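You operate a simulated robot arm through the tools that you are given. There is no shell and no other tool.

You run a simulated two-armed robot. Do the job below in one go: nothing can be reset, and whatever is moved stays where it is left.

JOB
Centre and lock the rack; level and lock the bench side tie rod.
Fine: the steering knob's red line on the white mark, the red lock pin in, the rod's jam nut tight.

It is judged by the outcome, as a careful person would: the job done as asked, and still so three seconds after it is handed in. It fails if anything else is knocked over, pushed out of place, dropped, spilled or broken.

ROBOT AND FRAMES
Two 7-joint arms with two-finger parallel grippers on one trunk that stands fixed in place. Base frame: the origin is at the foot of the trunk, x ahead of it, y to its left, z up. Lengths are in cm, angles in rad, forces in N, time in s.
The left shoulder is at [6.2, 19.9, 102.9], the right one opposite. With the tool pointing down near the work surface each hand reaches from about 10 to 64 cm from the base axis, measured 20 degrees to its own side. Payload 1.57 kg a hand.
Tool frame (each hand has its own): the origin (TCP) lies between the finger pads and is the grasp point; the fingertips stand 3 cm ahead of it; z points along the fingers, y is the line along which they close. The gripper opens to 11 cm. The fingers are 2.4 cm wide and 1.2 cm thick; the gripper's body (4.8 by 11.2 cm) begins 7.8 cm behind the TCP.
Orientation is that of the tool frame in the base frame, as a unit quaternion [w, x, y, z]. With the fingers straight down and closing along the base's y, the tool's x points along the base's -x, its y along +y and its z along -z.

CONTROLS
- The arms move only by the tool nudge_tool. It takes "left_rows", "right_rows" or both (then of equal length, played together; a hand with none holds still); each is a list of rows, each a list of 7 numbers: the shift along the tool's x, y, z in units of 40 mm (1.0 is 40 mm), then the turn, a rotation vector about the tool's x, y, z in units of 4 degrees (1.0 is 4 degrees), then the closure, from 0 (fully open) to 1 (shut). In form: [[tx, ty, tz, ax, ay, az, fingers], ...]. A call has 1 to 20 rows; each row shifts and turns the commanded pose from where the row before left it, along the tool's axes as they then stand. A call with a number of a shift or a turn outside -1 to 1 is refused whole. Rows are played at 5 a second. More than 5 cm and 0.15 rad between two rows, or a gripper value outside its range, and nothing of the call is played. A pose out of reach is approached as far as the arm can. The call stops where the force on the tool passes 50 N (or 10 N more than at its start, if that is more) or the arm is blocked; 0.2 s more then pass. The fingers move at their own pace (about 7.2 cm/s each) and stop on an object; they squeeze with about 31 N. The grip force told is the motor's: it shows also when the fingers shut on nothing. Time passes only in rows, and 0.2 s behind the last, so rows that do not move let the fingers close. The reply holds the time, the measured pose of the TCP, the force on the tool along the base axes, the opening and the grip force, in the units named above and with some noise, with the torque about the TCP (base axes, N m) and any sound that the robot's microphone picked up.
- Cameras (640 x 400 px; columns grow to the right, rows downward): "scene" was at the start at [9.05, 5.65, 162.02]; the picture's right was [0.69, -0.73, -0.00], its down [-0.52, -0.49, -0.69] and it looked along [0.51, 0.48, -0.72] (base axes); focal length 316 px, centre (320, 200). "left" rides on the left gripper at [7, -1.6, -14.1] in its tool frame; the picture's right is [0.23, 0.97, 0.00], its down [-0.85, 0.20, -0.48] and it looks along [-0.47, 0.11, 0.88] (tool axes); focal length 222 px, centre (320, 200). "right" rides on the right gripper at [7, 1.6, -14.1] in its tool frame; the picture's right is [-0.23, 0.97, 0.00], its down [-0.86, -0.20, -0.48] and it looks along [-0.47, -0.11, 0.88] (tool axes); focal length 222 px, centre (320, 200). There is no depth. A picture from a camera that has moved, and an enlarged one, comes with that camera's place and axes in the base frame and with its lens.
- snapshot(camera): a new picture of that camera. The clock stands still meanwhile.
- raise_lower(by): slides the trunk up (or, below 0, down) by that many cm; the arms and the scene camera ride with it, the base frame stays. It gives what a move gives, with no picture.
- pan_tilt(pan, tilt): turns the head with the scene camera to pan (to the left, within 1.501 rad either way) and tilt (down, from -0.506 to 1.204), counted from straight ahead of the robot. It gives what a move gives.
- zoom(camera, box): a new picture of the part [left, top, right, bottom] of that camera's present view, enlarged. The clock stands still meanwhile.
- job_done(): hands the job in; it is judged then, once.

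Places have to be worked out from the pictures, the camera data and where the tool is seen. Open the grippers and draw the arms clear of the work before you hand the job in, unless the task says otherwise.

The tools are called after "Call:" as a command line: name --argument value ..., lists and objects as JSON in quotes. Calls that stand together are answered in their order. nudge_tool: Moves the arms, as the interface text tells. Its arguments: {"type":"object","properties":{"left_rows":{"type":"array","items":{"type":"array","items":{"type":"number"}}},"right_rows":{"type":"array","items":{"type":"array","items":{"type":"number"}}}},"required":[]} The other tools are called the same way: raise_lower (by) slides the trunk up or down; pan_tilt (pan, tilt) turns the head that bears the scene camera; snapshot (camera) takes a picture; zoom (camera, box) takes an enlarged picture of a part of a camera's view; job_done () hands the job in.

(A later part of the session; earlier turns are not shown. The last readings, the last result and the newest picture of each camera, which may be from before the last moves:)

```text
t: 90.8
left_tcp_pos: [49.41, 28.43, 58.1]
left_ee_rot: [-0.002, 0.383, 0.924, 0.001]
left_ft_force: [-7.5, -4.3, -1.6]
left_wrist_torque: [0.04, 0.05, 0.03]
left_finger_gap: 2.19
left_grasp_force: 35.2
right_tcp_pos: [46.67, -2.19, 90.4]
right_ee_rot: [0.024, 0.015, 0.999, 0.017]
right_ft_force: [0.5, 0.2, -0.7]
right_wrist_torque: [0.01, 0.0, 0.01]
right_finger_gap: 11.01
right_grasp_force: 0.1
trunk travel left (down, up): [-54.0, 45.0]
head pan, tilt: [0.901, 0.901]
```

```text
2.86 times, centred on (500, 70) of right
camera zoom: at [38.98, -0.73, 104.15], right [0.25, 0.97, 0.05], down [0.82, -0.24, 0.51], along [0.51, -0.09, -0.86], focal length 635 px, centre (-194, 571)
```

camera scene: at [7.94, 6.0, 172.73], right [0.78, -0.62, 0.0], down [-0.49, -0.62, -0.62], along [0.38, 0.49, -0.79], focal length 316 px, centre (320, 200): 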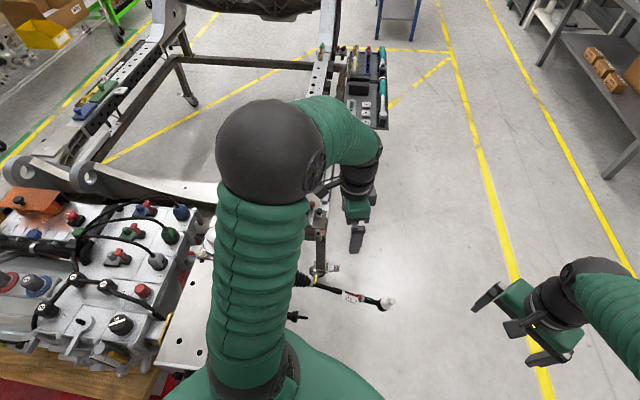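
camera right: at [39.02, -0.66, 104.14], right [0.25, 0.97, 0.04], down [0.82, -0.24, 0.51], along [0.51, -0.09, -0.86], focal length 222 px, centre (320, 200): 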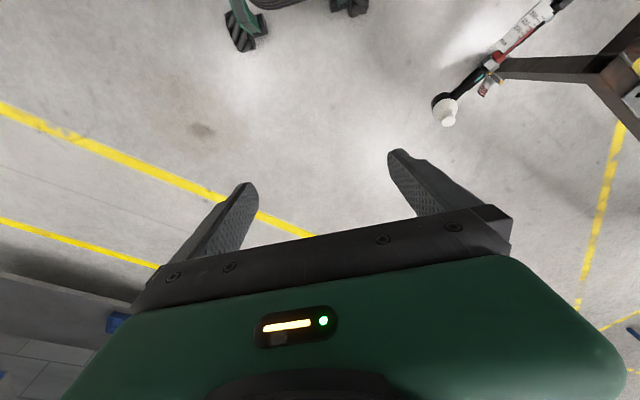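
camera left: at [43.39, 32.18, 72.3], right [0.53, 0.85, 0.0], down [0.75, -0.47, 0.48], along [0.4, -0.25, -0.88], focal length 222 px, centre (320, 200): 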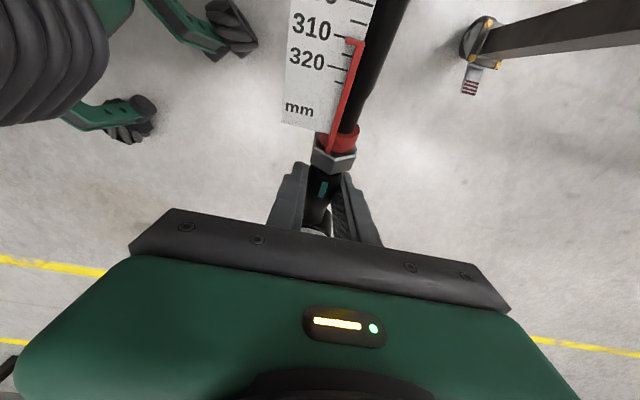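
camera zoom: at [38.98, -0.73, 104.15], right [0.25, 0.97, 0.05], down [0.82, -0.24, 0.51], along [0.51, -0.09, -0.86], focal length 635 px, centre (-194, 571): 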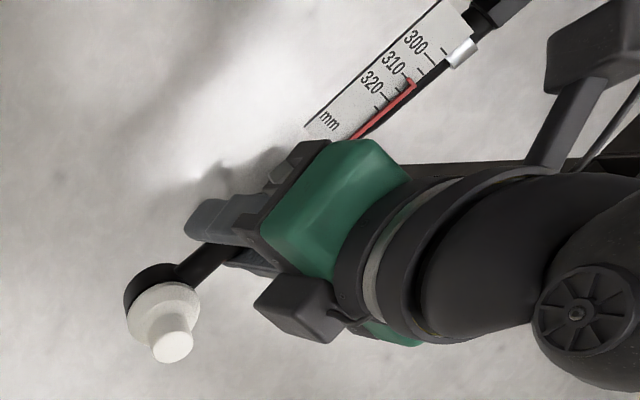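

Shank gripped at 2.19 cm; it resists sideways shift. Now a gentle lift test of about 1 cm to see whether the rod swings.

Call:
nudge_tool --left_rows '[[0, 0, -0.1, 0, 0, 0, 1], [0, 0, -0.1, 0, 0, 0, 1], [0, 0, -0.1, 0, 0, 0, 1]]'

Call:
zoom --camera "right" --box '[400, 0, 600, 140]'

```text
t: 91.6
left_tcp_pos: [49.55, 28.15, 59.3]
left_ee_rot: [0.0, 0.383, 0.924, 0.001]
left_ft_force: [-2.6, -19.4, -22.7]
left_wrist_torque: [-0.36, -0.37, 0.11]
left_finger_gap: 2.19
left_grasp_force: 34.7
right_tcp_pos: [46.97, -2.33, 90.27]
right_ee_rot: [0.024, 0.014, 0.999, 0.018]
right_ft_force: [1.1, -0.6, 0.3]
right_wrist_torque: [-0.01, 0.0, 0.0]
right_finger_gap: 10.99
right_grasp_force: 0.0
trunk travel left (down, up): [-54.0, 45.0]
head pan, tilt: [0.901, 0.901]
```

```text
2.86 times, centred on (500, 70) of right
camera zoom: at [39.2, -0.88, 104.06], right [0.25, 0.97, 0.05], down [0.82, -0.24, 0.51], along [0.51, -0.09, -0.86], focal length 635 px, centre (-194, 571)
```

zoom: 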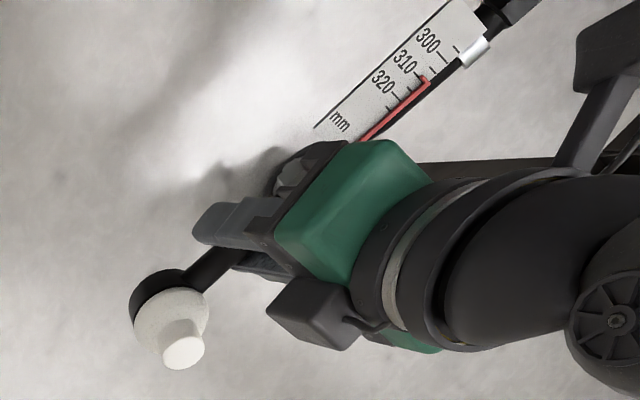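

The rod rose with the hand against about 23 N, so it swings on a stiff/frictional inner joint — "level" can physically mean bringing it horizontal. I'll open the fingers now to see whether it stays up.

Call:
nudge_tool --left_rows '[[0, 0, 0, 0, 0, 0, 0.7], [0, 0, 0, 0, 0, 0, 0.7], [0, 0, 0, 0, 0, 0, 0.7], [0, 0, 0, 0, 0, 0, 0.7]]'

Call:
zoom --camera "right" --box '[400, 0, 600, 140]'

Call:
snapshot --camera "left"

```text
t: 92.6
left_tcp_pos: [49.45, 28.57, 59.4]
left_ee_rot: [0.0, 0.383, 0.924, 0.001]
left_ft_force: [0.1, -0.7, 0.2]
left_wrist_torque: [-0.04, -0.03, 0.0]
left_finger_gap: 3.3
left_grasp_force: 0.2
right_tcp_pos: [46.7, -2.0, 90.32]
right_ee_rot: [0.025, 0.015, 0.999, 0.017]
right_ft_force: [-0.2, -0.3, -0.2]
right_wrist_torque: [0.02, 0.01, 0.01]
right_finger_gap: 11.01
right_grasp_force: 0.1
trunk travel left (down, up): [-54.0, 45.0]
head pan, tilt: [0.901, 0.901]
```

```text
2.86 times, centred on (500, 70) of right
camera zoom: at [39.04, -0.66, 104.14], right [0.25, 0.97, 0.04], down [0.82, -0.24, 0.51], along [0.51, -0.09, -0.86], focal length 635 px, centre (-194, 571)
```

zoom: 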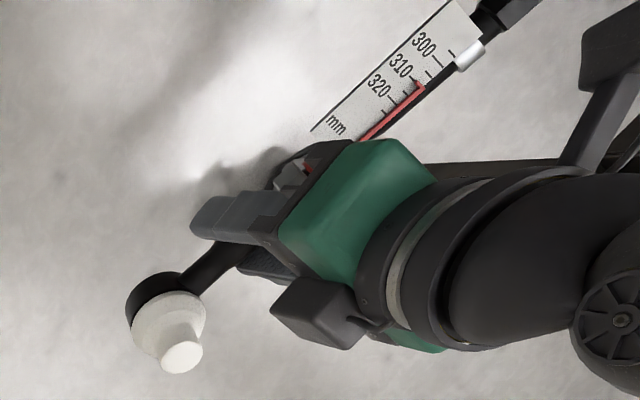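

```text
taken
camera left: at [43.5, 32.28, 73.54], right [0.53, 0.85, 0.0], down [0.75, -0.47, 0.48], along [0.41, -0.25, -0.88], focal length 222 px, centre (320, 200)
```

left: 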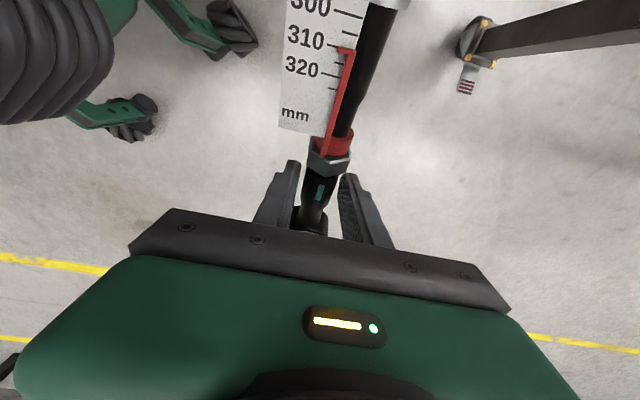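

The rod stays where it is put (friction), so it can be levelled: lift the grip point along an arc about the inner joint near [24, 53.6, 75.5]. Gripping again and lifting about two-thirds of the way first.

Call:
nudge_tool --left_rows '[[0, 0, 0, 0, 0, 0, 1], [0, 0, 0, 0, 0, 0, 1], [-0.14, 0, -0.32, 0, 0, 0, 1], [-0.13, 0, -0.32, 0, 0, 0, 1], [-0.11, 0, -0.33, 0, 0, 0, 1], [-0.11, 0, -0.33, 0, 0, 0, 1], [-0.09, 0, -0.33, 0, 0, 0, 1], [-0.08, 0, -0.33, 0, 0, 0, 1]]'

Call:
snapshot --camera "right"

Call:
snapshot --camera "left"

```text
t: 94.4
left_tcp_pos: [51.19, 26.63, 67.27]
left_ee_rot: [-0.002, 0.384, 0.923, 0.001]
left_ft_force: [-20.1, -6.9, -12.9]
left_wrist_torque: [-0.61, -0.34, 0.09]
left_finger_gap: 2.17
left_grasp_force: 34.2
right_tcp_pos: [46.62, -2.04, 90.37]
right_ee_rot: [0.026, 0.015, 0.999, 0.018]
right_ft_force: [0.2, 0.0, -0.1]
right_wrist_torque: [-0.01, -0.02, -0.01]
right_finger_gap: 11.01
right_grasp_force: 0.1
trunk travel left (down, up): [-54.0, 45.0]
head pan, tilt: [0.901, 0.901]
```

```text
taken
camera right: at [38.93, -0.71, 104.17], right [0.25, 0.97, 0.05], down [0.82, -0.24, 0.51], along [0.51, -0.09, -0.86], focal length 222 px, centre (320, 200)
```

right: 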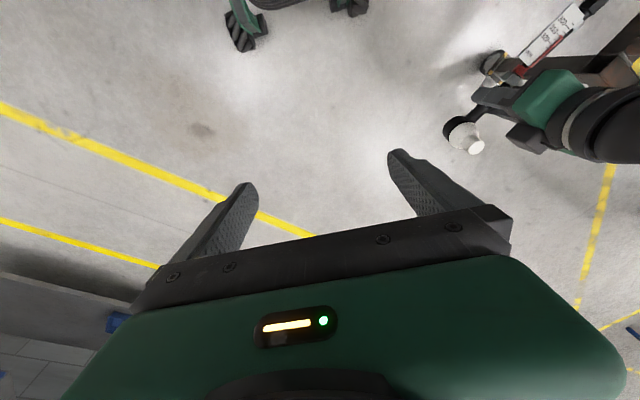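

```text
taken
camera left: at [45.25, 30.33, 81.45], right [0.53, 0.85, 0.0], down [0.75, -0.47, 0.48], along [0.4, -0.25, -0.88], focal length 222 px, centre (320, 200)
```

left: 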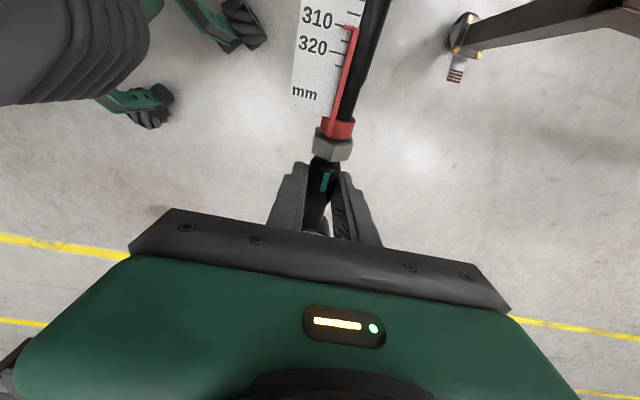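

The rod follows smoothly. Continuing up another ~5.5 cm, then measuring its slope.

Call:
nudge_tool --left_rows '[[-0.06, -0.03, -0.34, 0, 0, 0, 1], [-0.06, -0.03, -0.34, 0, 0, 0, 1], [-0.05, -0.02, -0.34, 0, 0, 0, 1], [-0.04, -0.02, -0.34, 0, 0, 0, 1]]'

Call:
snapshot --camera "right"

Call:
pan_tilt --pan 0.65 --tilt 0.95

Call:
snapshot --camera "scene"

```text
t: 95.4
left_tcp_pos: [51.92, 25.97, 72.58]
left_ee_rot: [0.001, 0.382, 0.924, 0.002]
left_ft_force: [-5.1, 5.0, -14.2]
left_wrist_torque: [-0.5, -0.59, -0.03]
left_finger_gap: 2.16
left_grasp_force: 34.1
right_tcp_pos: [46.75, -1.95, 90.34]
right_ee_rot: [0.025, 0.014, 0.999, 0.016]
right_ft_force: [0.2, -0.2, 0.5]
right_wrist_torque: [-0.02, 0.02, 0.0]
right_finger_gap: 11.01
right_grasp_force: 0.1
trunk travel left (down, up): [-54.0, 45.0]
head pan, tilt: [0.901, 0.901]
```

```text
taken
camera right: at [39.08, -0.53, 104.13], right [0.25, 0.97, 0.04], down [0.82, -0.24, 0.51], along [0.51, -0.09, -0.86], focal length 222 px, centre (320, 200)
```

right: 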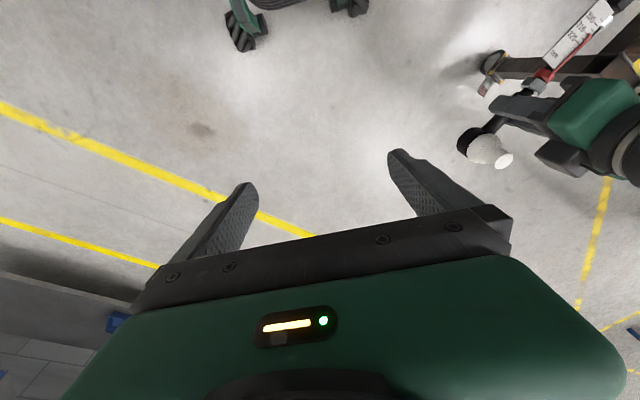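

```text
t: 96.2
left_tcp_pos: [51.89, 26.04, 72.61]
left_ee_rot: [0.001, 0.383, 0.924, 0.002]
left_ft_force: [2.8, 12.7, -3.8]
left_wrist_torque: [0.49, 0.2, 0.0]
left_finger_gap: 2.15
left_grasp_force: 35.1
right_tcp_pos: [46.71, -1.95, 90.35]
right_ee_rot: [0.026, 0.014, 0.999, 0.016]
right_ft_force: [0.4, 0.6, -0.3]
right_wrist_torque: [0.03, 0.0, 0.01]
right_finger_gap: 10.99
right_grasp_force: 0.1
trunk travel left (down, up): [-54.0, 45.0]
head pan, tilt: [0.649, 0.949]
```

```text
taken
camera scene: at [9.23, 4.83, 152.35], right [0.6, -0.8, 0.0], down [-0.65, -0.49, -0.58], along [0.46, 0.35, -0.82], focal length 316 px, centre (320, 200)
```

scene: 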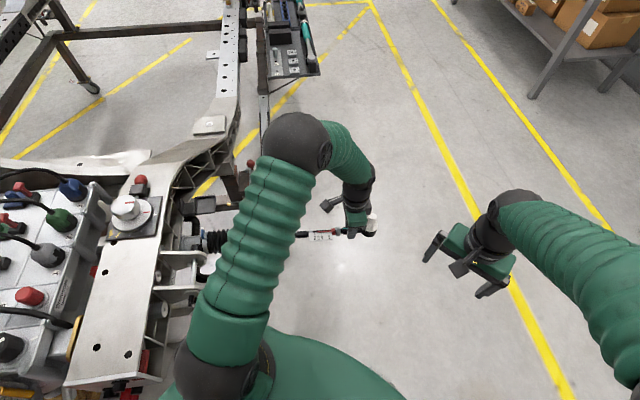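

The rod now looks near level. I'll zoom the head view and use the right camera to measure the slope from hex to ball.

Call:
zoom --camera "scene" --box '[170, 170, 400, 300]'

Call:
zoom --camera "right" --box '[440, 0, 640, 180]'

Call:
zoom --camera "left" --box '[240, 0, 440, 240]'

```text
2.78 times, centred on (285, 235) of scene
camera zoom: at [9.23, 4.83, 152.35], right [0.6, -0.8, 0.0], down [-0.65, -0.49, -0.58], along [0.46, 0.35, -0.82], focal length 880 px, centre (417, 103)
```

zoom: 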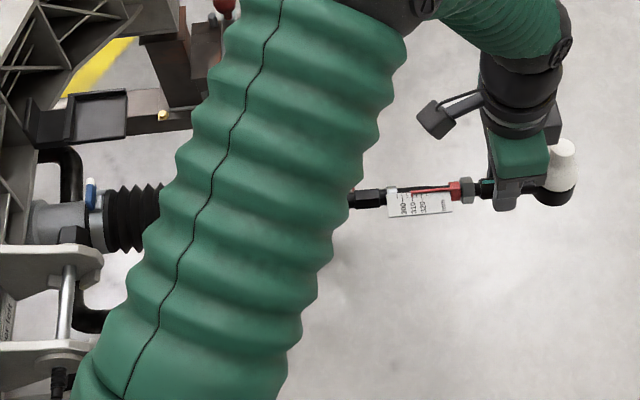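

```text
2.22 times, centred on (540, 90) of right
camera zoom: at [39.08, -0.52, 104.14], right [0.25, 0.97, 0.04], down [0.82, -0.24, 0.51], along [0.51, -0.09, -0.86], focal length 494 px, centre (-169, 444)
```

zoom: 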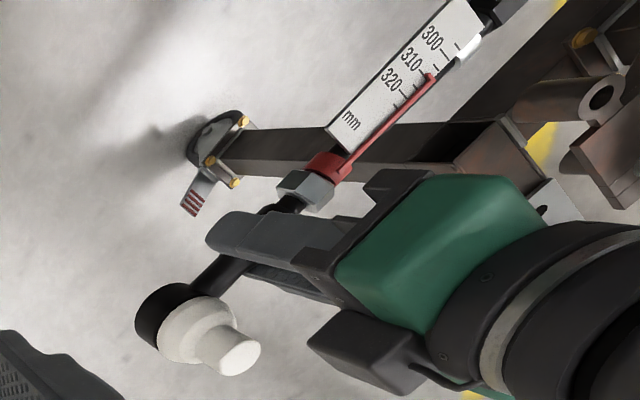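

```text
1.67 times, centred on (340, 120) of left
camera zoom: at [45.76, 29.7, 86.79], right [0.53, 0.85, 0.0], down [0.74, -0.47, 0.48], along [0.41, -0.25, -0.88], focal length 370 px, centre (287, 333)
```

zoom: 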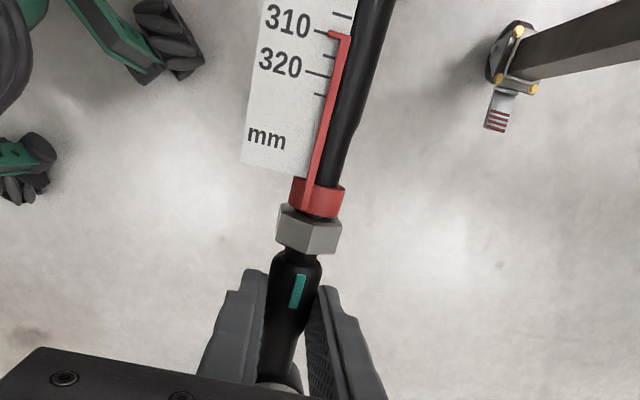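

Triangulation gives collar z≈72.7, nut ≈71.0, ball-housing axis ≈70.6, so roughly 6° of droop remains. Lifting 3 cm more and re-measuring.

Call:
nudge_tool --left_rows '[[-0.03, 0, -0.25, 0, 0, 0, 1], [-0.02, 0, -0.25, 0, 0, 0, 1], [-0.02, 0, -0.25, 0, 0, 0, 1], [0, 0, 0, 0, 0, 0, 1]]'

Call:
zoom --camera "scene" --box '[170, 170, 400, 300]'

Call:
zoom --camera "right" --box '[440, 0, 640, 180]'

```text
t: 97.2
left_tcp_pos: [51.96, 25.73, 75.2]
left_ee_rot: [-0.003, 0.382, 0.924, -0.002]
left_ft_force: [1.7, 17.8, -24.9]
left_wrist_torque: [0.18, -0.15, 0.09]
left_finger_gap: 2.16
left_grasp_force: 34.1
right_tcp_pos: [46.95, -1.85, 90.24]
right_ee_rot: [0.025, 0.014, 0.999, 0.016]
right_ft_force: [-0.6, 0.0, 0.0]
right_wrist_torque: [0.02, 0.01, 0.0]
right_finger_gap: 11.01
right_grasp_force: 0.0
trunk travel left (down, up): [-54.0, 45.0]
head pan, tilt: [0.649, 0.949]
```

```text
2.78 times, centred on (285, 235) of scene
camera zoom: at [9.58, 5.21, 152.27], right [0.6, -0.8, 0.0], down [-0.65, -0.5, -0.58], along [0.46, 0.35, -0.82], focal length 880 px, centre (417, 103)
```

zoom: 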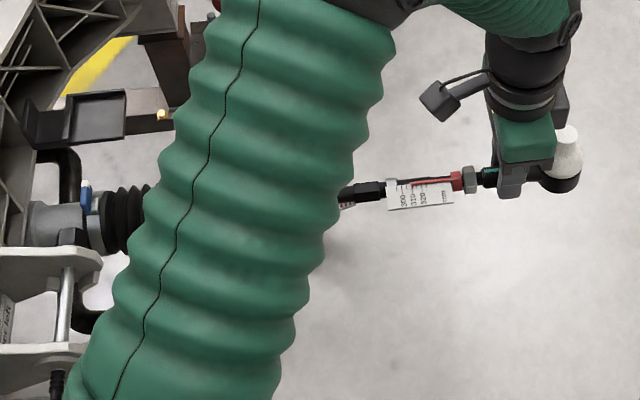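

```text
2.22 times, centred on (540, 90) of right
camera zoom: at [39.24, -0.39, 104.04], right [0.25, 0.97, 0.04], down [0.82, -0.24, 0.51], along [0.51, -0.1, -0.86], focal length 494 px, centre (-169, 444)
```

zoom: 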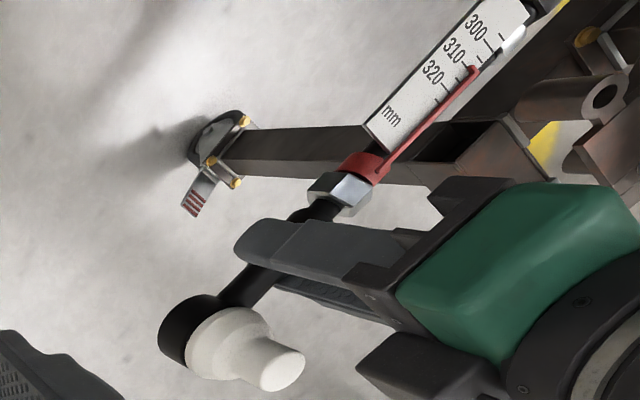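

The stud now looks vertical and the rod is level within about 2°. I'll leave fine levelling for last; now release the shank and take a close look at the nut's flats.

Call:
nudge_tool --left_rows '[[0, 0, 0, 0, 0, 0, 0.55], [0, 0, 0, 0, 0, 0, 0.55], [0, 0, 0, 0, 0, 0, 0.55]]'

Call:
zoom --camera "left" --box '[260, 60, 400, 240]'

Call:
zoom --camera "right" --box '[500, 20, 640, 140]'

```text
t: 98.0
left_tcp_pos: [51.75, 25.59, 75.62]
left_ee_rot: [0.001, 0.384, 0.923, 0.001]
left_ft_force: [0.0, -0.5, 0.3]
left_wrist_torque: [0.03, 0.0, 0.02]
left_finger_gap: 4.95
left_grasp_force: 0.0
right_tcp_pos: [46.65, -1.86, 90.41]
right_ee_rot: [0.025, 0.015, 0.999, 0.017]
right_ft_force: [-0.3, 0.5, -0.1]
right_wrist_torque: [0.03, -0.01, -0.01]
right_finger_gap: 10.98
right_grasp_force: 0.2
trunk travel left (down, up): [-54.0, 45.0]
head pan, tilt: [0.649, 0.949]
```

```text
2.22 times, centred on (330, 150) of left
camera zoom: at [45.84, 29.48, 89.81], right [0.53, 0.85, 0.0], down [0.74, -0.46, 0.48], along [0.41, -0.25, -0.88], focal length 494 px, centre (298, 311)
```

zoom: 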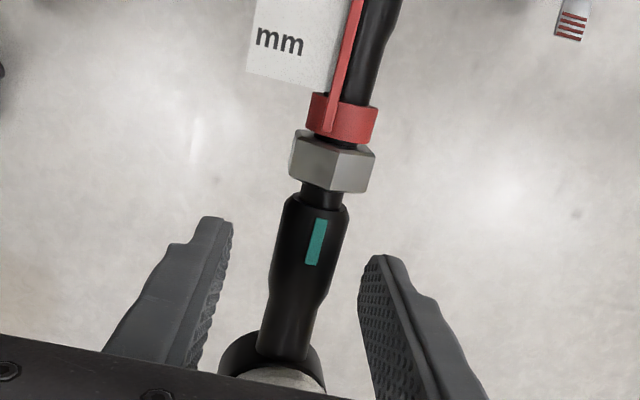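

```text
3.33 times, centred on (570, 80) of right
camera zoom: at [38.96, -0.44, 104.17], right [0.25, 0.97, 0.04], down [0.82, -0.24, 0.52], along [0.51, -0.1, -0.86], focal length 740 px, centre (-513, 600)
```

zoom: 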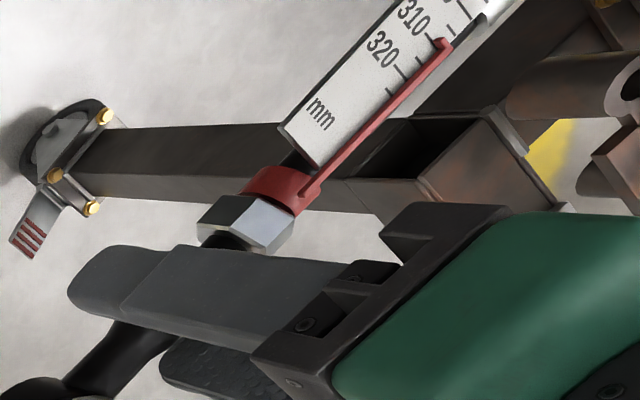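

Clear view: about 5 mm of thread between nut and rod end. Zooming closer at the hex orientation.

Call:
zoom --camera "left" --box '[310, 95, 360, 160]'

Call:
zoom --camera "right" --box '[550, 55, 600, 100]'

```text
6.15 times, centred on (335, 128) of left
camera zoom: at [45.84, 29.48, 89.81], right [0.53, 0.85, 0.0], down [0.74, -0.46, 0.48], along [0.41, -0.25, -0.88], focal length 1367 px, centre (228, 646)
```

zoom: 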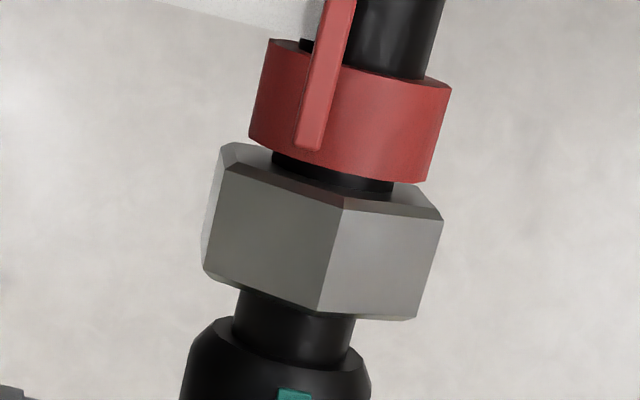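

```text
8.89 times, centred on (575, 78) of right
camera zoom: at [38.96, -0.44, 104.17], right [0.25, 0.97, 0.04], down [0.82, -0.24, 0.52], along [0.51, -0.1, -0.86], focal length 1974 px, centre (-1947, 1289)
```

zoom: 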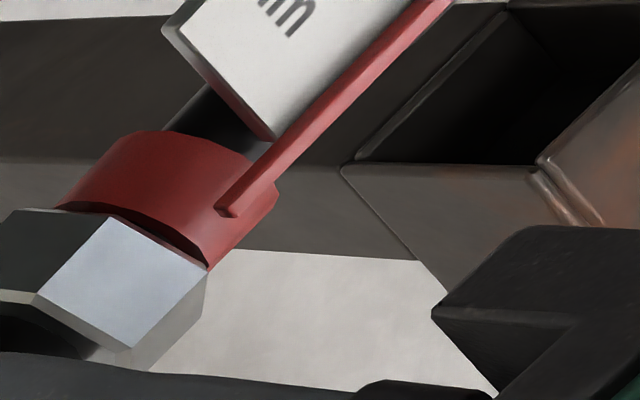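

A hex corner is on top, so two flats face sideways toward the pads — good. I'll slide the fingers inward 3.8 cm over the nut and down 2.2 cm.

Call:
nudge_tool --left_rows '[[0.475, 0.03, 0.15, 0, 0, 0, 0.6], [0.475, 0.03, 0.4, 0, 0, 0, 0.6], [0, 0, 0, 0, 0, 0, 0.6]]'

Call:
zoom --camera "left" --box '[240, 60, 400, 240]'

Call:
zoom --camera "right" --box '[500, 20, 640, 140]'

```text
t: 98.8
left_tcp_pos: [49.38, 28.35, 73.32]
left_ee_rot: [0.0, 0.383, 0.924, 0.002]
left_ft_force: [-0.3, 0.3, 0.2]
left_wrist_torque: [-0.01, -0.02, 0.01]
left_finger_gap: 4.4
left_grasp_force: 0.1
right_tcp_pos: [46.66, -2.1, 90.42]
right_ee_rot: [0.025, 0.014, 0.999, 0.016]
right_ft_force: [-0.7, 0.3, -0.8]
right_wrist_torque: [0.04, 0.02, -0.02]
right_finger_gap: 11.02
right_grasp_force: 0.0
trunk travel left (down, up): [-54.0, 45.0]
head pan, tilt: [0.649, 0.949]
```

```text
2.22 times, centred on (320, 150) of left
camera zoom: at [43.37, 32.18, 87.62], right [0.53, 0.85, 0.0], down [0.75, -0.47, 0.48], along [0.41, -0.25, -0.88], focal length 494 px, centre (320, 311)
```

zoom: 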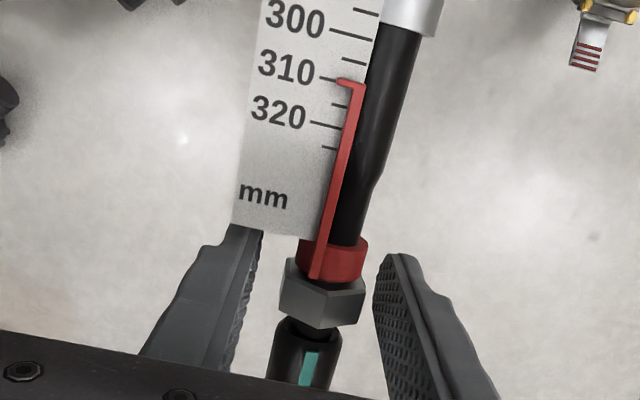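

```text
3.33 times, centred on (570, 80) of right
camera zoom: at [39.03, -0.63, 104.14], right [0.25, 0.97, 0.04], down [0.82, -0.24, 0.51], along [0.51, -0.09, -0.86], focal length 740 px, centre (-513, 600)
```

zoom: 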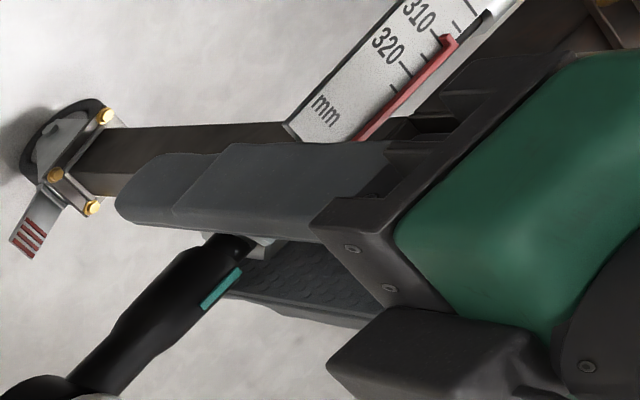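

The pads flank the nut with clearance to the card. Closing on the nut.

Call:
nudge_tool --left_rows '[[0, 0, 0, 0, 0, 0, 0.8], [0, 0, 0, 0, 0, 0, 1], [0, 0, 0, 0, 0, 0, 1]]'

Call:
zoom --camera "left" --box '[240, 60, 400, 240]'

```text
t: 99.6
left_tcp_pos: [49.44, 28.34, 73.46]
left_ee_rot: [0.0, 0.383, 0.924, 0.001]
left_ft_force: [1.7, -0.1, 1.7]
left_wrist_torque: [0.06, 0.01, 0.02]
left_finger_gap: 2.51
left_grasp_force: 36.9
right_tcp_pos: [46.59, -2.09, 90.32]
right_ee_rot: [0.025, 0.014, 0.999, 0.017]
right_ft_force: [-0.2, -0.6, -0.5]
right_wrist_torque: [0.01, 0.02, -0.03]
right_finger_gap: 11.01
right_grasp_force: 0.0
trunk travel left (down, up): [-54.0, 45.0]
head pan, tilt: [0.649, 0.949]
```

```text
2.22 times, centred on (320, 150) of left
camera zoom: at [43.39, 32.12, 87.66], right [0.53, 0.85, 0.0], down [0.74, -0.47, 0.48], along [0.41, -0.25, -0.88], focal length 494 px, centre (320, 311)
```

zoom: 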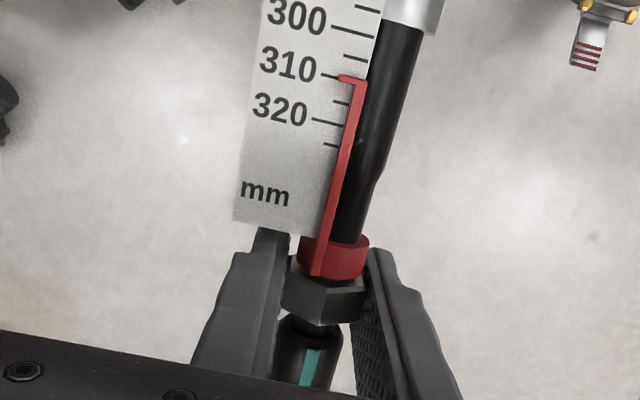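

Nut gripped (2.51 cm). Test turn of 20° in the direction that should drive a right-hand nut outward toward the rod end.

Call:
nudge_tool --left_rows '[[0, 0, 0, -0.8, 0, 0, 1], [0, 0, 0, -0.8, 0, 0, 1], [0, 0, 0, -0.8, 0, 0, 1], [0, 0, 0, -0.8, 0, 0, 1], [0, 0, 0, -0.8, 0, 0, 1], [0, 0, 0, -0.8, 0, 0, 1]]'

Call:
zoom --camera "left" --box '[240, 60, 400, 240]'

Call:
zoom --camera "right" --box '[440, 0, 640, 180]'

```text
t: 101.0
left_tcp_pos: [49.35, 28.41, 73.41]
left_ee_rot: [0.063, 0.379, 0.91, 0.155]
left_ft_force: [2.8, -0.2, -3.3]
left_wrist_torque: [0.15, 0.06, 0.1]
left_finger_gap: 2.51
left_grasp_force: 36.6
right_tcp_pos: [46.81, -2.11, 90.35]
right_ee_rot: [0.026, 0.014, 0.999, 0.017]
right_ft_force: [0.0, 0.0, 0.1]
right_wrist_torque: [-0.01, -0.03, -0.04]
right_finger_gap: 11.01
right_grasp_force: 0.0
trunk travel left (down, up): [-54.0, 45.0]
head pan, tilt: [0.649, 0.949]
```

```text
2.22 times, centred on (320, 150) of left
camera zoom: at [40.19, 28.91, 86.33], right [0.49, 0.81, 0.32], down [0.63, -0.58, 0.52], along [0.61, -0.05, -0.79], focal length 494 px, centre (320, 311)
```

zoom: 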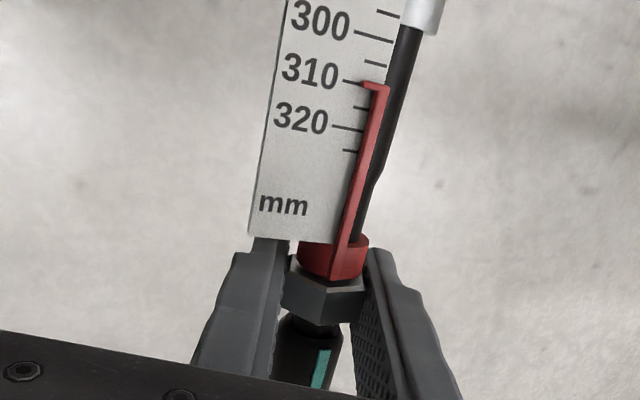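

```text
2.22 times, centred on (540, 90) of right
camera zoom: at [39.08, -0.69, 104.11], right [0.25, 0.97, 0.04], down [0.82, -0.24, 0.51], along [0.51, -0.09, -0.86], focal length 494 px, centre (-169, 444)
```

zoom: 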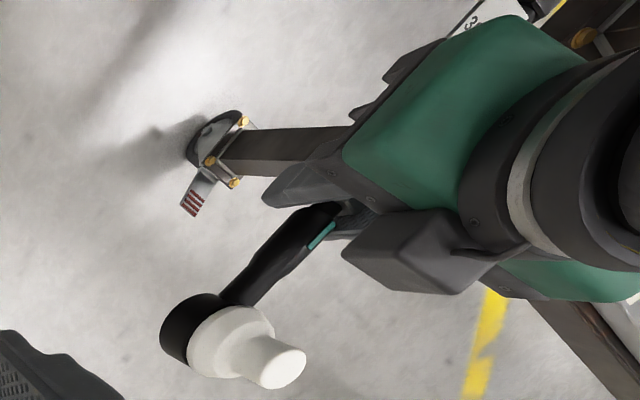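

The nut turns with the hand at low torque while the rod itself stays put. Continuing to about 36° of tilt.

Call:
nudge_tool --left_rows '[[0, 0, 0, -0.85, 0, 0, 1], [0, 0, 0, -0.85, 0, 0, 1], [0, 0, 0, -0.85, 0, 0, 1], [0, 0, 0, -0.85, 0, 0, 1], [0, 0, 0, -0.85, 0, 0, 1]]'

Call:
nudge_tool --left_rows '[[0, 0, 0, 0, 0, 0, 0.62], [0, 0, 0, 0, 0, 0, 0.62], [0, 0, 0, 0, 0, 0, 0.62]]'

Call:
zoom --camera "left" --box '[240, 60, 400, 240]'

```text
t: 102.0
left_tcp_pos: [49.3, 28.4, 73.53]
left_ee_rot: [0.11, 0.352, 0.896, 0.249]
left_ft_force: [5.3, -21.2, -22.0]
left_wrist_torque: [0.45, 0.5, 0.07]
left_finger_gap: 2.51
left_grasp_force: 36.7
right_tcp_pos: [46.86, -2.48, 90.43]
right_ee_rot: [0.025, 0.016, 0.999, 0.019]
right_ft_force: [0.7, 0.5, 0.4]
right_wrist_torque: [-0.02, 0.02, -0.01]
right_finger_gap: 11.01
right_grasp_force: 0.1
trunk travel left (down, up): [-54.0, 45.0]
head pan, tilt: [0.649, 0.949]
stopped in row 5 (left hand): the force on the tool passed its limit at 57 N (the readings are from after the stop); the commanded pose is now the measured one
```

```text
t: 102.8
left_tcp_pos: [48.95, 29.17, 73.66]
left_ee_rot: [0.11, 0.347, 0.896, 0.252]
left_ft_force: [0.6, 0.1, 0.3]
left_wrist_torque: [0.0, 0.0, -0.01]
left_finger_gap: 4.2
left_grasp_force: 0.0
right_tcp_pos: [46.55, -2.26, 90.42]
right_ee_rot: [0.026, 0.014, 0.999, 0.018]
right_ft_force: [0.1, 0.2, -0.1]
right_wrist_torque: [-0.04, -0.03, 0.0]
right_finger_gap: 10.99
right_grasp_force: 0.1
trunk travel left (down, up): [-54.0, 45.0]
head pan, tilt: [0.649, 0.949]
```

```text
2.22 times, centred on (320, 150) of left
camera zoom: at [37.67, 27.49, 84.73], right [0.39, 0.77, 0.51], down [0.56, -0.63, 0.53], along [0.73, 0.08, -0.68], focal length 494 px, centre (320, 311)
```

zoom: 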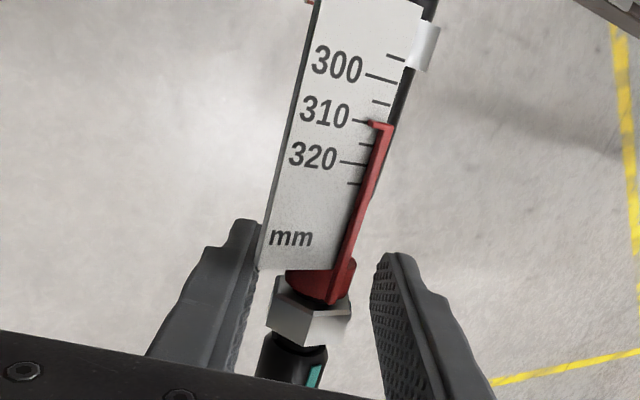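

Force hit the limit at ~36° (axial pull as the nut advanced?). I've opened the fingers; zooming to see nut, collar and rod-end gaps.

Call:
zoom --camera "left" --box '[300, 150, 360, 210]'

Call:
zoom --camera "right" --box '[440, 0, 640, 180]'

Call:
zoom --camera "scene" --box '[280, 200, 400, 270]'

```text
6.67 times, centred on (330, 180) of left
camera zoom: at [37.67, 27.49, 84.73], right [0.39, 0.77, 0.51], down [0.56, -0.63, 0.53], along [0.73, 0.08, -0.68], focal length 1481 px, centre (253, 333)
```

zoom: 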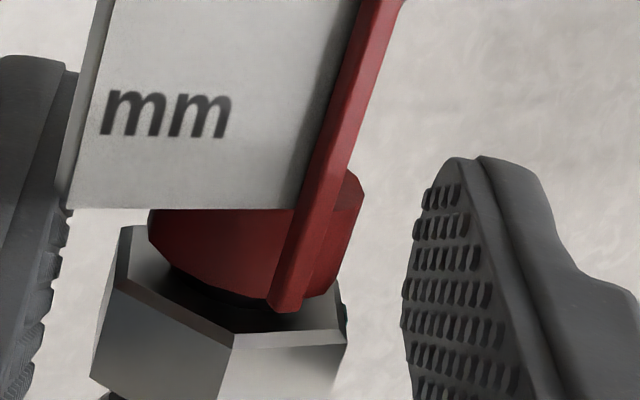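

```text
2.22 times, centred on (540, 90) of right
camera zoom: at [38.81, -0.91, 104.25], right [0.25, 0.97, 0.05], down [0.82, -0.24, 0.52], along [0.51, -0.09, -0.86], focal length 494 px, centre (-169, 444)
```

zoom: 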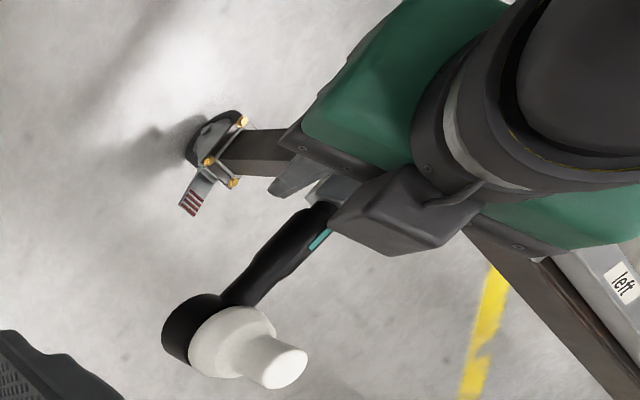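

```text
5.33 times, centred on (340, 235) of scene
camera zoom: at [8.99, 4.08, 152.4], right [0.6, -0.8, 0.0], down [-0.65, -0.49, -0.58], along [0.46, 0.35, -0.81], focal length 1686 px, centre (213, 13)
```

zoom: 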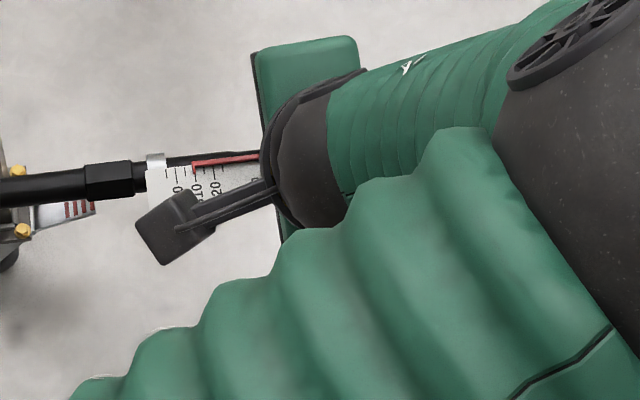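

The nut seems to have advanced toward the rod end. I'll draw the hand straight back along its own axis and look.

Call:
nudge_tool --left_rows '[[0, 0, -0.7, 0, 0, 0, 0.5], [0, 0, -0.9, 0, 0, 0, 0.4], [0, 0, -0.9, 0, 0, 0, 0.3]]'

Call:
snapshot --camera "left"

Call:
zoom --camera "right" --box '[440, 0, 640, 180]'

```text
t: 103.5
left_tcp_pos: [43.12, 33.93, 79.43]
left_ee_rot: [0.071, 0.266, 0.925, 0.264]
left_ft_force: [1.1, -3.0, -46.7]
left_wrist_torque: [1.31, -0.31, 0.04]
left_finger_gap: 9.89
left_grasp_force: 12.9
right_tcp_pos: [46.49, -2.1, 90.63]
right_ee_rot: [0.028, 0.014, 0.999, 0.017]
right_ft_force: [-1.0, 0.0, 0.4]
right_wrist_torque: [0.03, -0.04, 0.0]
right_finger_gap: 11.02
right_grasp_force: 0.1
trunk travel left (down, up): [-54.0, 45.0]
head pan, tilt: [0.649, 0.949]
stopped in row 3 (left hand): the arm was blocked; the commanded pose is now the measured one
```

```text
taken
camera left: at [32.68, 30.15, 90.64], right [0.25, 0.82, 0.51], down [0.69, -0.52, 0.5], along [0.68, 0.23, -0.69], focal length 222 px, centre (320, 200)
```

left: 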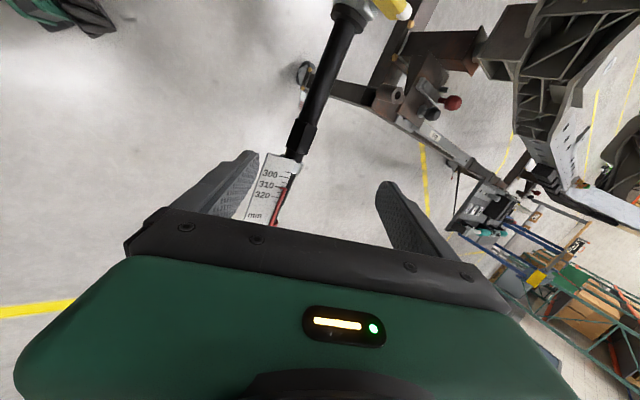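

```text
2.22 times, centred on (540, 90) of right
camera zoom: at [38.62, -0.78, 104.37], right [0.25, 0.97, 0.05], down [0.82, -0.24, 0.52], along [0.51, -0.09, -0.85], focal length 494 px, centre (-169, 444)
```

zoom: 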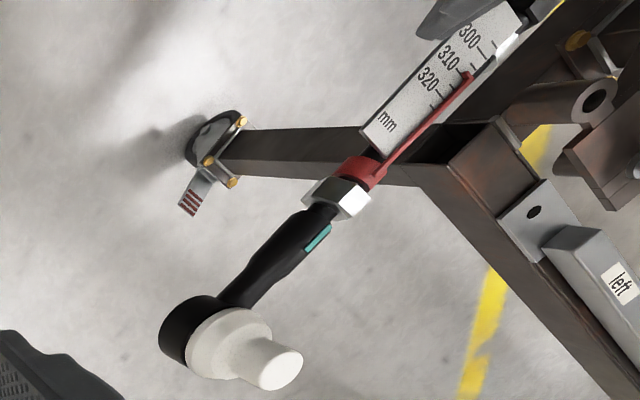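

The hand was blocked while withdrawing — a finger seems to be against the scale card. I'll stop and look closely before moving again.

Call:
zoom --camera "left" --box '[180, 110, 340, 240]'

Call:
zoom --camera "right" --box '[560, 0, 640, 80]'

Call:
snapshot --camera "scene"

Call:
zoom --camera "scene" --box '[230, 170, 400, 280]'

```text
3.08 times, centred on (260, 175) of left
camera zoom: at [32.68, 30.15, 90.64], right [0.25, 0.82, 0.51], down [0.69, -0.52, 0.5], along [0.68, 0.23, -0.69], focal length 684 px, centre (505, 277)
```

zoom: 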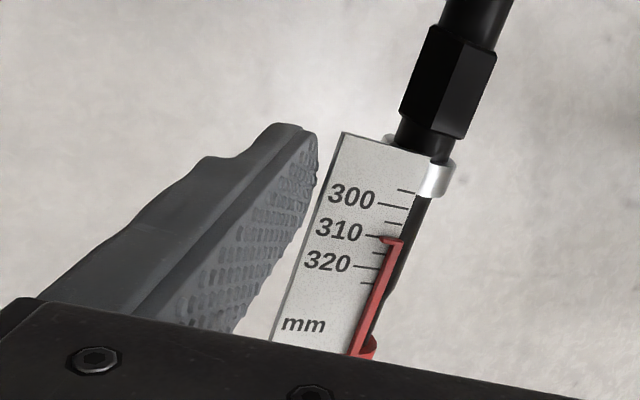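

```text
5.00 times, centred on (600, 40) of right
camera zoom: at [38.62, -0.78, 104.37], right [0.25, 0.97, 0.05], down [0.82, -0.24, 0.52], along [0.51, -0.09, -0.85], focal length 1111 px, centre (-1080, 1000)
```

zoom: 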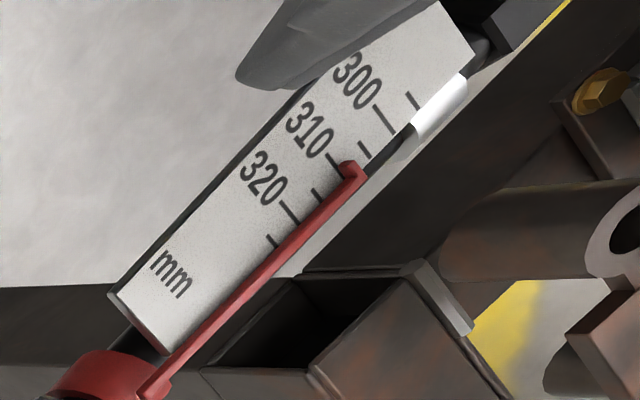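

```text
taken
camera scene: at [9.18, 4.24, 152.39], right [0.6, -0.8, 0.0], down [-0.65, -0.49, -0.58], along [0.46, 0.35, -0.81], focal length 316 px, centre (320, 200)
```

scene: 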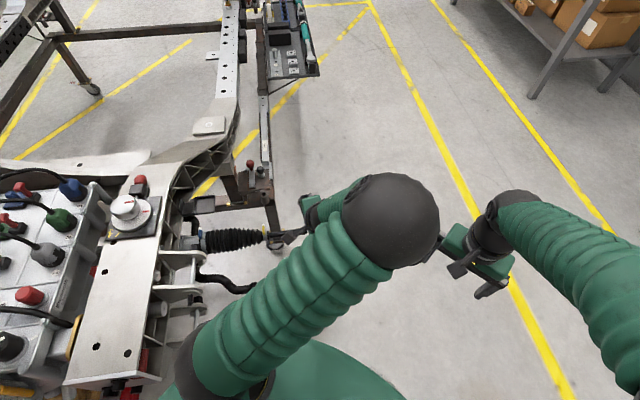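

```text
3.64 times, centred on (315, 225) of scene
camera zoom: at [9.18, 4.24, 152.39], right [0.6, -0.8, 0.0], down [-0.65, -0.49, -0.58], along [0.46, 0.35, -0.81], focal length 1150 px, centre (338, 109)
```

zoom: 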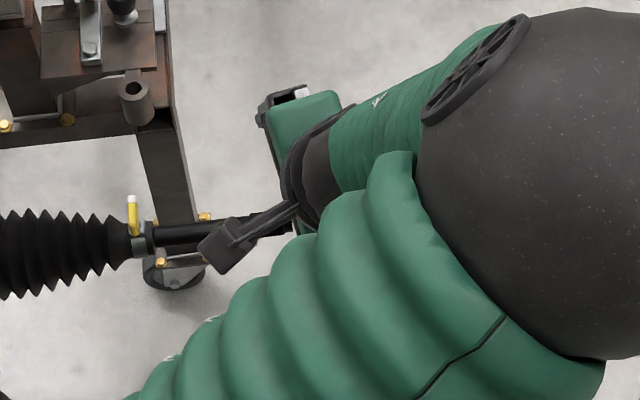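

The left elbow has swung out and is pressing against the right hand. I'll move the right hand well away to the right first.

Call:
nudge_tool --right_rows '[[0, -0.8, 0, 0, 0, 0, 0], [0, -0.9, 0, 0, 0, 0, 0], [0, -0.9, 0, 0, 0, 0, 0], [0, -0.9, 0, 0, 0, 0, 0], [0, -0.9, 0, 0, 0, 0, 0], [0, -0.9, 0, 0, 0, 0, 0], [0, -0.9, 0, 0, 0, 0, 0]]'

Call:
snapshot --camera "left"

Call:
snapshot --camera "scene"

```text
t: 105.1
left_tcp_pos: [43.19, 33.88, 79.51]
left_ee_rot: [0.074, 0.265, 0.925, 0.263]
left_ft_force: [-21.9, -7.9, -22.5]
left_wrist_torque: [0.42, 1.08, -0.58]
left_finger_gap: 10.09
left_grasp_force: 13.2
right_tcp_pos: [45.6, -27.07, 89.69]
right_ee_rot: [0.027, 0.014, 0.999, 0.017]
right_ft_force: [1.0, 1.2, 0.3]
right_wrist_torque: [0.05, 0.02, 0.0]
right_finger_gap: 10.99
right_grasp_force: 0.1
trunk travel left (down, up): [-54.0, 45.0]
head pan, tilt: [0.649, 0.949]
```

```text
taken
camera left: at [32.7, 30.02, 90.76], right [0.25, 0.82, 0.51], down [0.68, -0.52, 0.51], along [0.69, 0.23, -0.69], focal length 222 px, centre (320, 200)
```

left: 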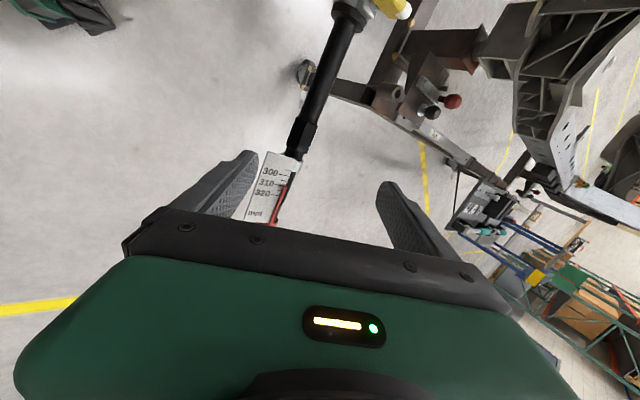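

```text
taken
camera scene: at [8.95, 4.16, 152.39], right [0.6, -0.8, 0.0], down [-0.65, -0.49, -0.58], along [0.46, 0.35, -0.81], focal length 316 px, centre (320, 200)
```

scene: 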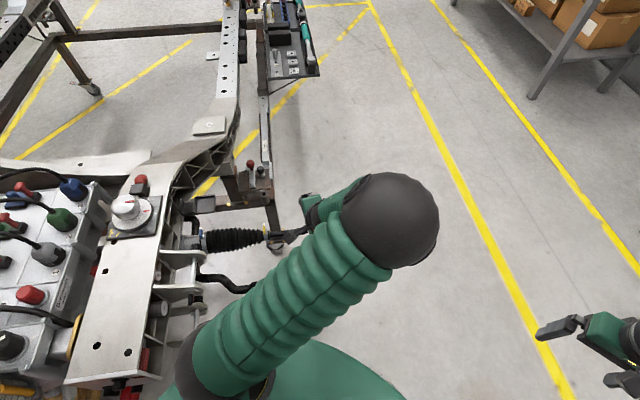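

The left finger's pad is pressed against the card's outer edge (fingers trying to close to 7.7 on it). Opening fully to free it.

Call:
nudge_tool --left_rows '[[0, 0, 0, 0, 0, 0, 0], [0, 0, 0, 0, 0, 0, 0]]'

Call:
zoom --camera "left" --box '[180, 110, 340, 240]'

```text
t: 105.7
left_tcp_pos: [43.75, 33.92, 79.66]
left_ee_rot: [0.079, 0.265, 0.924, 0.264]
left_ft_force: [0.0, -0.4, 0.0]
left_wrist_torque: [-0.04, 0.0, -0.05]
left_finger_gap: 10.99
left_grasp_force: 0.0
right_tcp_pos: [45.69, -26.86, 89.7]
right_ee_rot: [0.028, 0.014, 0.999, 0.018]
right_ft_force: [0.5, 0.0, -0.1]
right_wrist_torque: [-0.01, 0.0, 0.0]
right_finger_gap: 10.98
right_grasp_force: 0.0
trunk travel left (down, up): [-54.0, 45.0]
head pan, tilt: [0.649, 0.949]
```

```text
3.08 times, centred on (260, 175) of left
camera zoom: at [33.08, 30.07, 90.78], right [0.24, 0.82, 0.52], down [0.68, -0.53, 0.52], along [0.69, 0.22, -0.68], focal length 684 px, centre (505, 277)
```

zoom: 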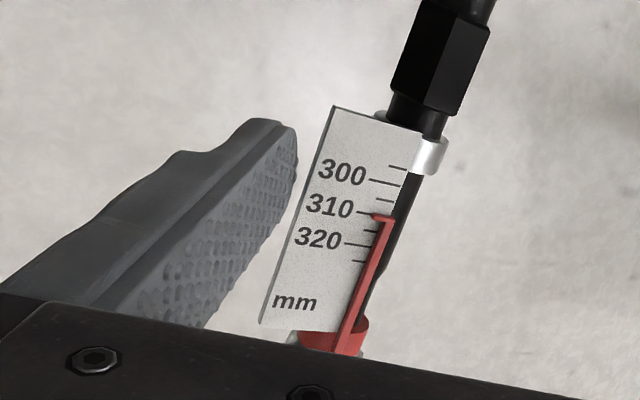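

Free of contact now. Withdrawing along the fingers' axis with the gripper fully open.

Call:
nudge_tool --left_rows '[[0, 0, -0.5, 0, 0, 0, 0], [0, 0, -0.7, 0, 0, 0, 0], [0, 0, -0.8, 0, 0, 0, 0], [0, 0, -0.8, 0, 0, 0, 0]]'

Call:
snapshot --camera "left"

Call:
snapshot --camera "scene"

```text
t: 106.5
left_tcp_pos: [38.01, 38.98, 84.59]
left_ee_rot: [0.042, 0.165, 0.946, 0.275]
left_ft_force: [-0.8, -0.4, 0.8]
left_wrist_torque: [-0.03, -0.01, -0.02]
left_finger_gap: 10.99
left_grasp_force: 0.0
right_tcp_pos: [45.54, -26.5, 90.1]
right_ee_rot: [0.028, 0.013, 0.999, 0.016]
right_ft_force: [0.4, -0.2, -0.2]
right_wrist_torque: [0.0, 0.01, 0.01]
right_finger_gap: 11.01
right_grasp_force: 0.1
trunk travel left (down, up): [-54.0, 45.0]
head pan, tilt: [0.649, 0.949]
stopped in row 3 (left hand): the arm was blocked; the commanded pose is now the measured one
```

```text
taken
camera left: at [28.71, 32.9, 95.91], right [0.07, 0.85, 0.52], down [0.78, -0.37, 0.5], along [0.62, 0.37, -0.69], focal length 222 px, centre (320, 200)
```

left: 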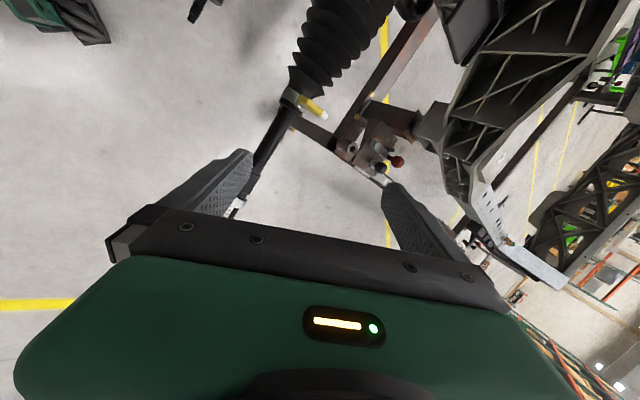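

```text
taken
camera scene: at [8.93, 4.59, 152.52], right [0.6, -0.8, 0.0], down [-0.65, -0.49, -0.58], along [0.46, 0.35, -0.81], focal length 316 px, centre (320, 200)
```

scene: 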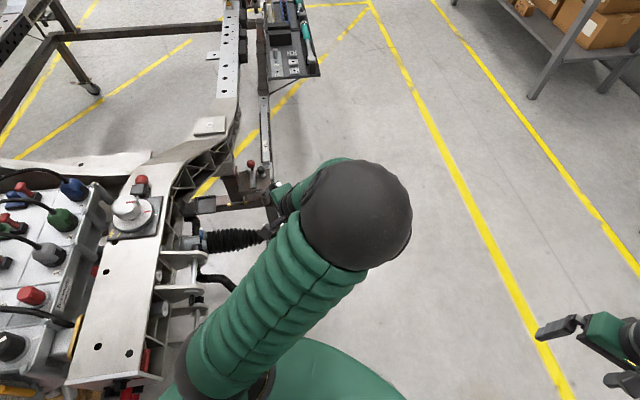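

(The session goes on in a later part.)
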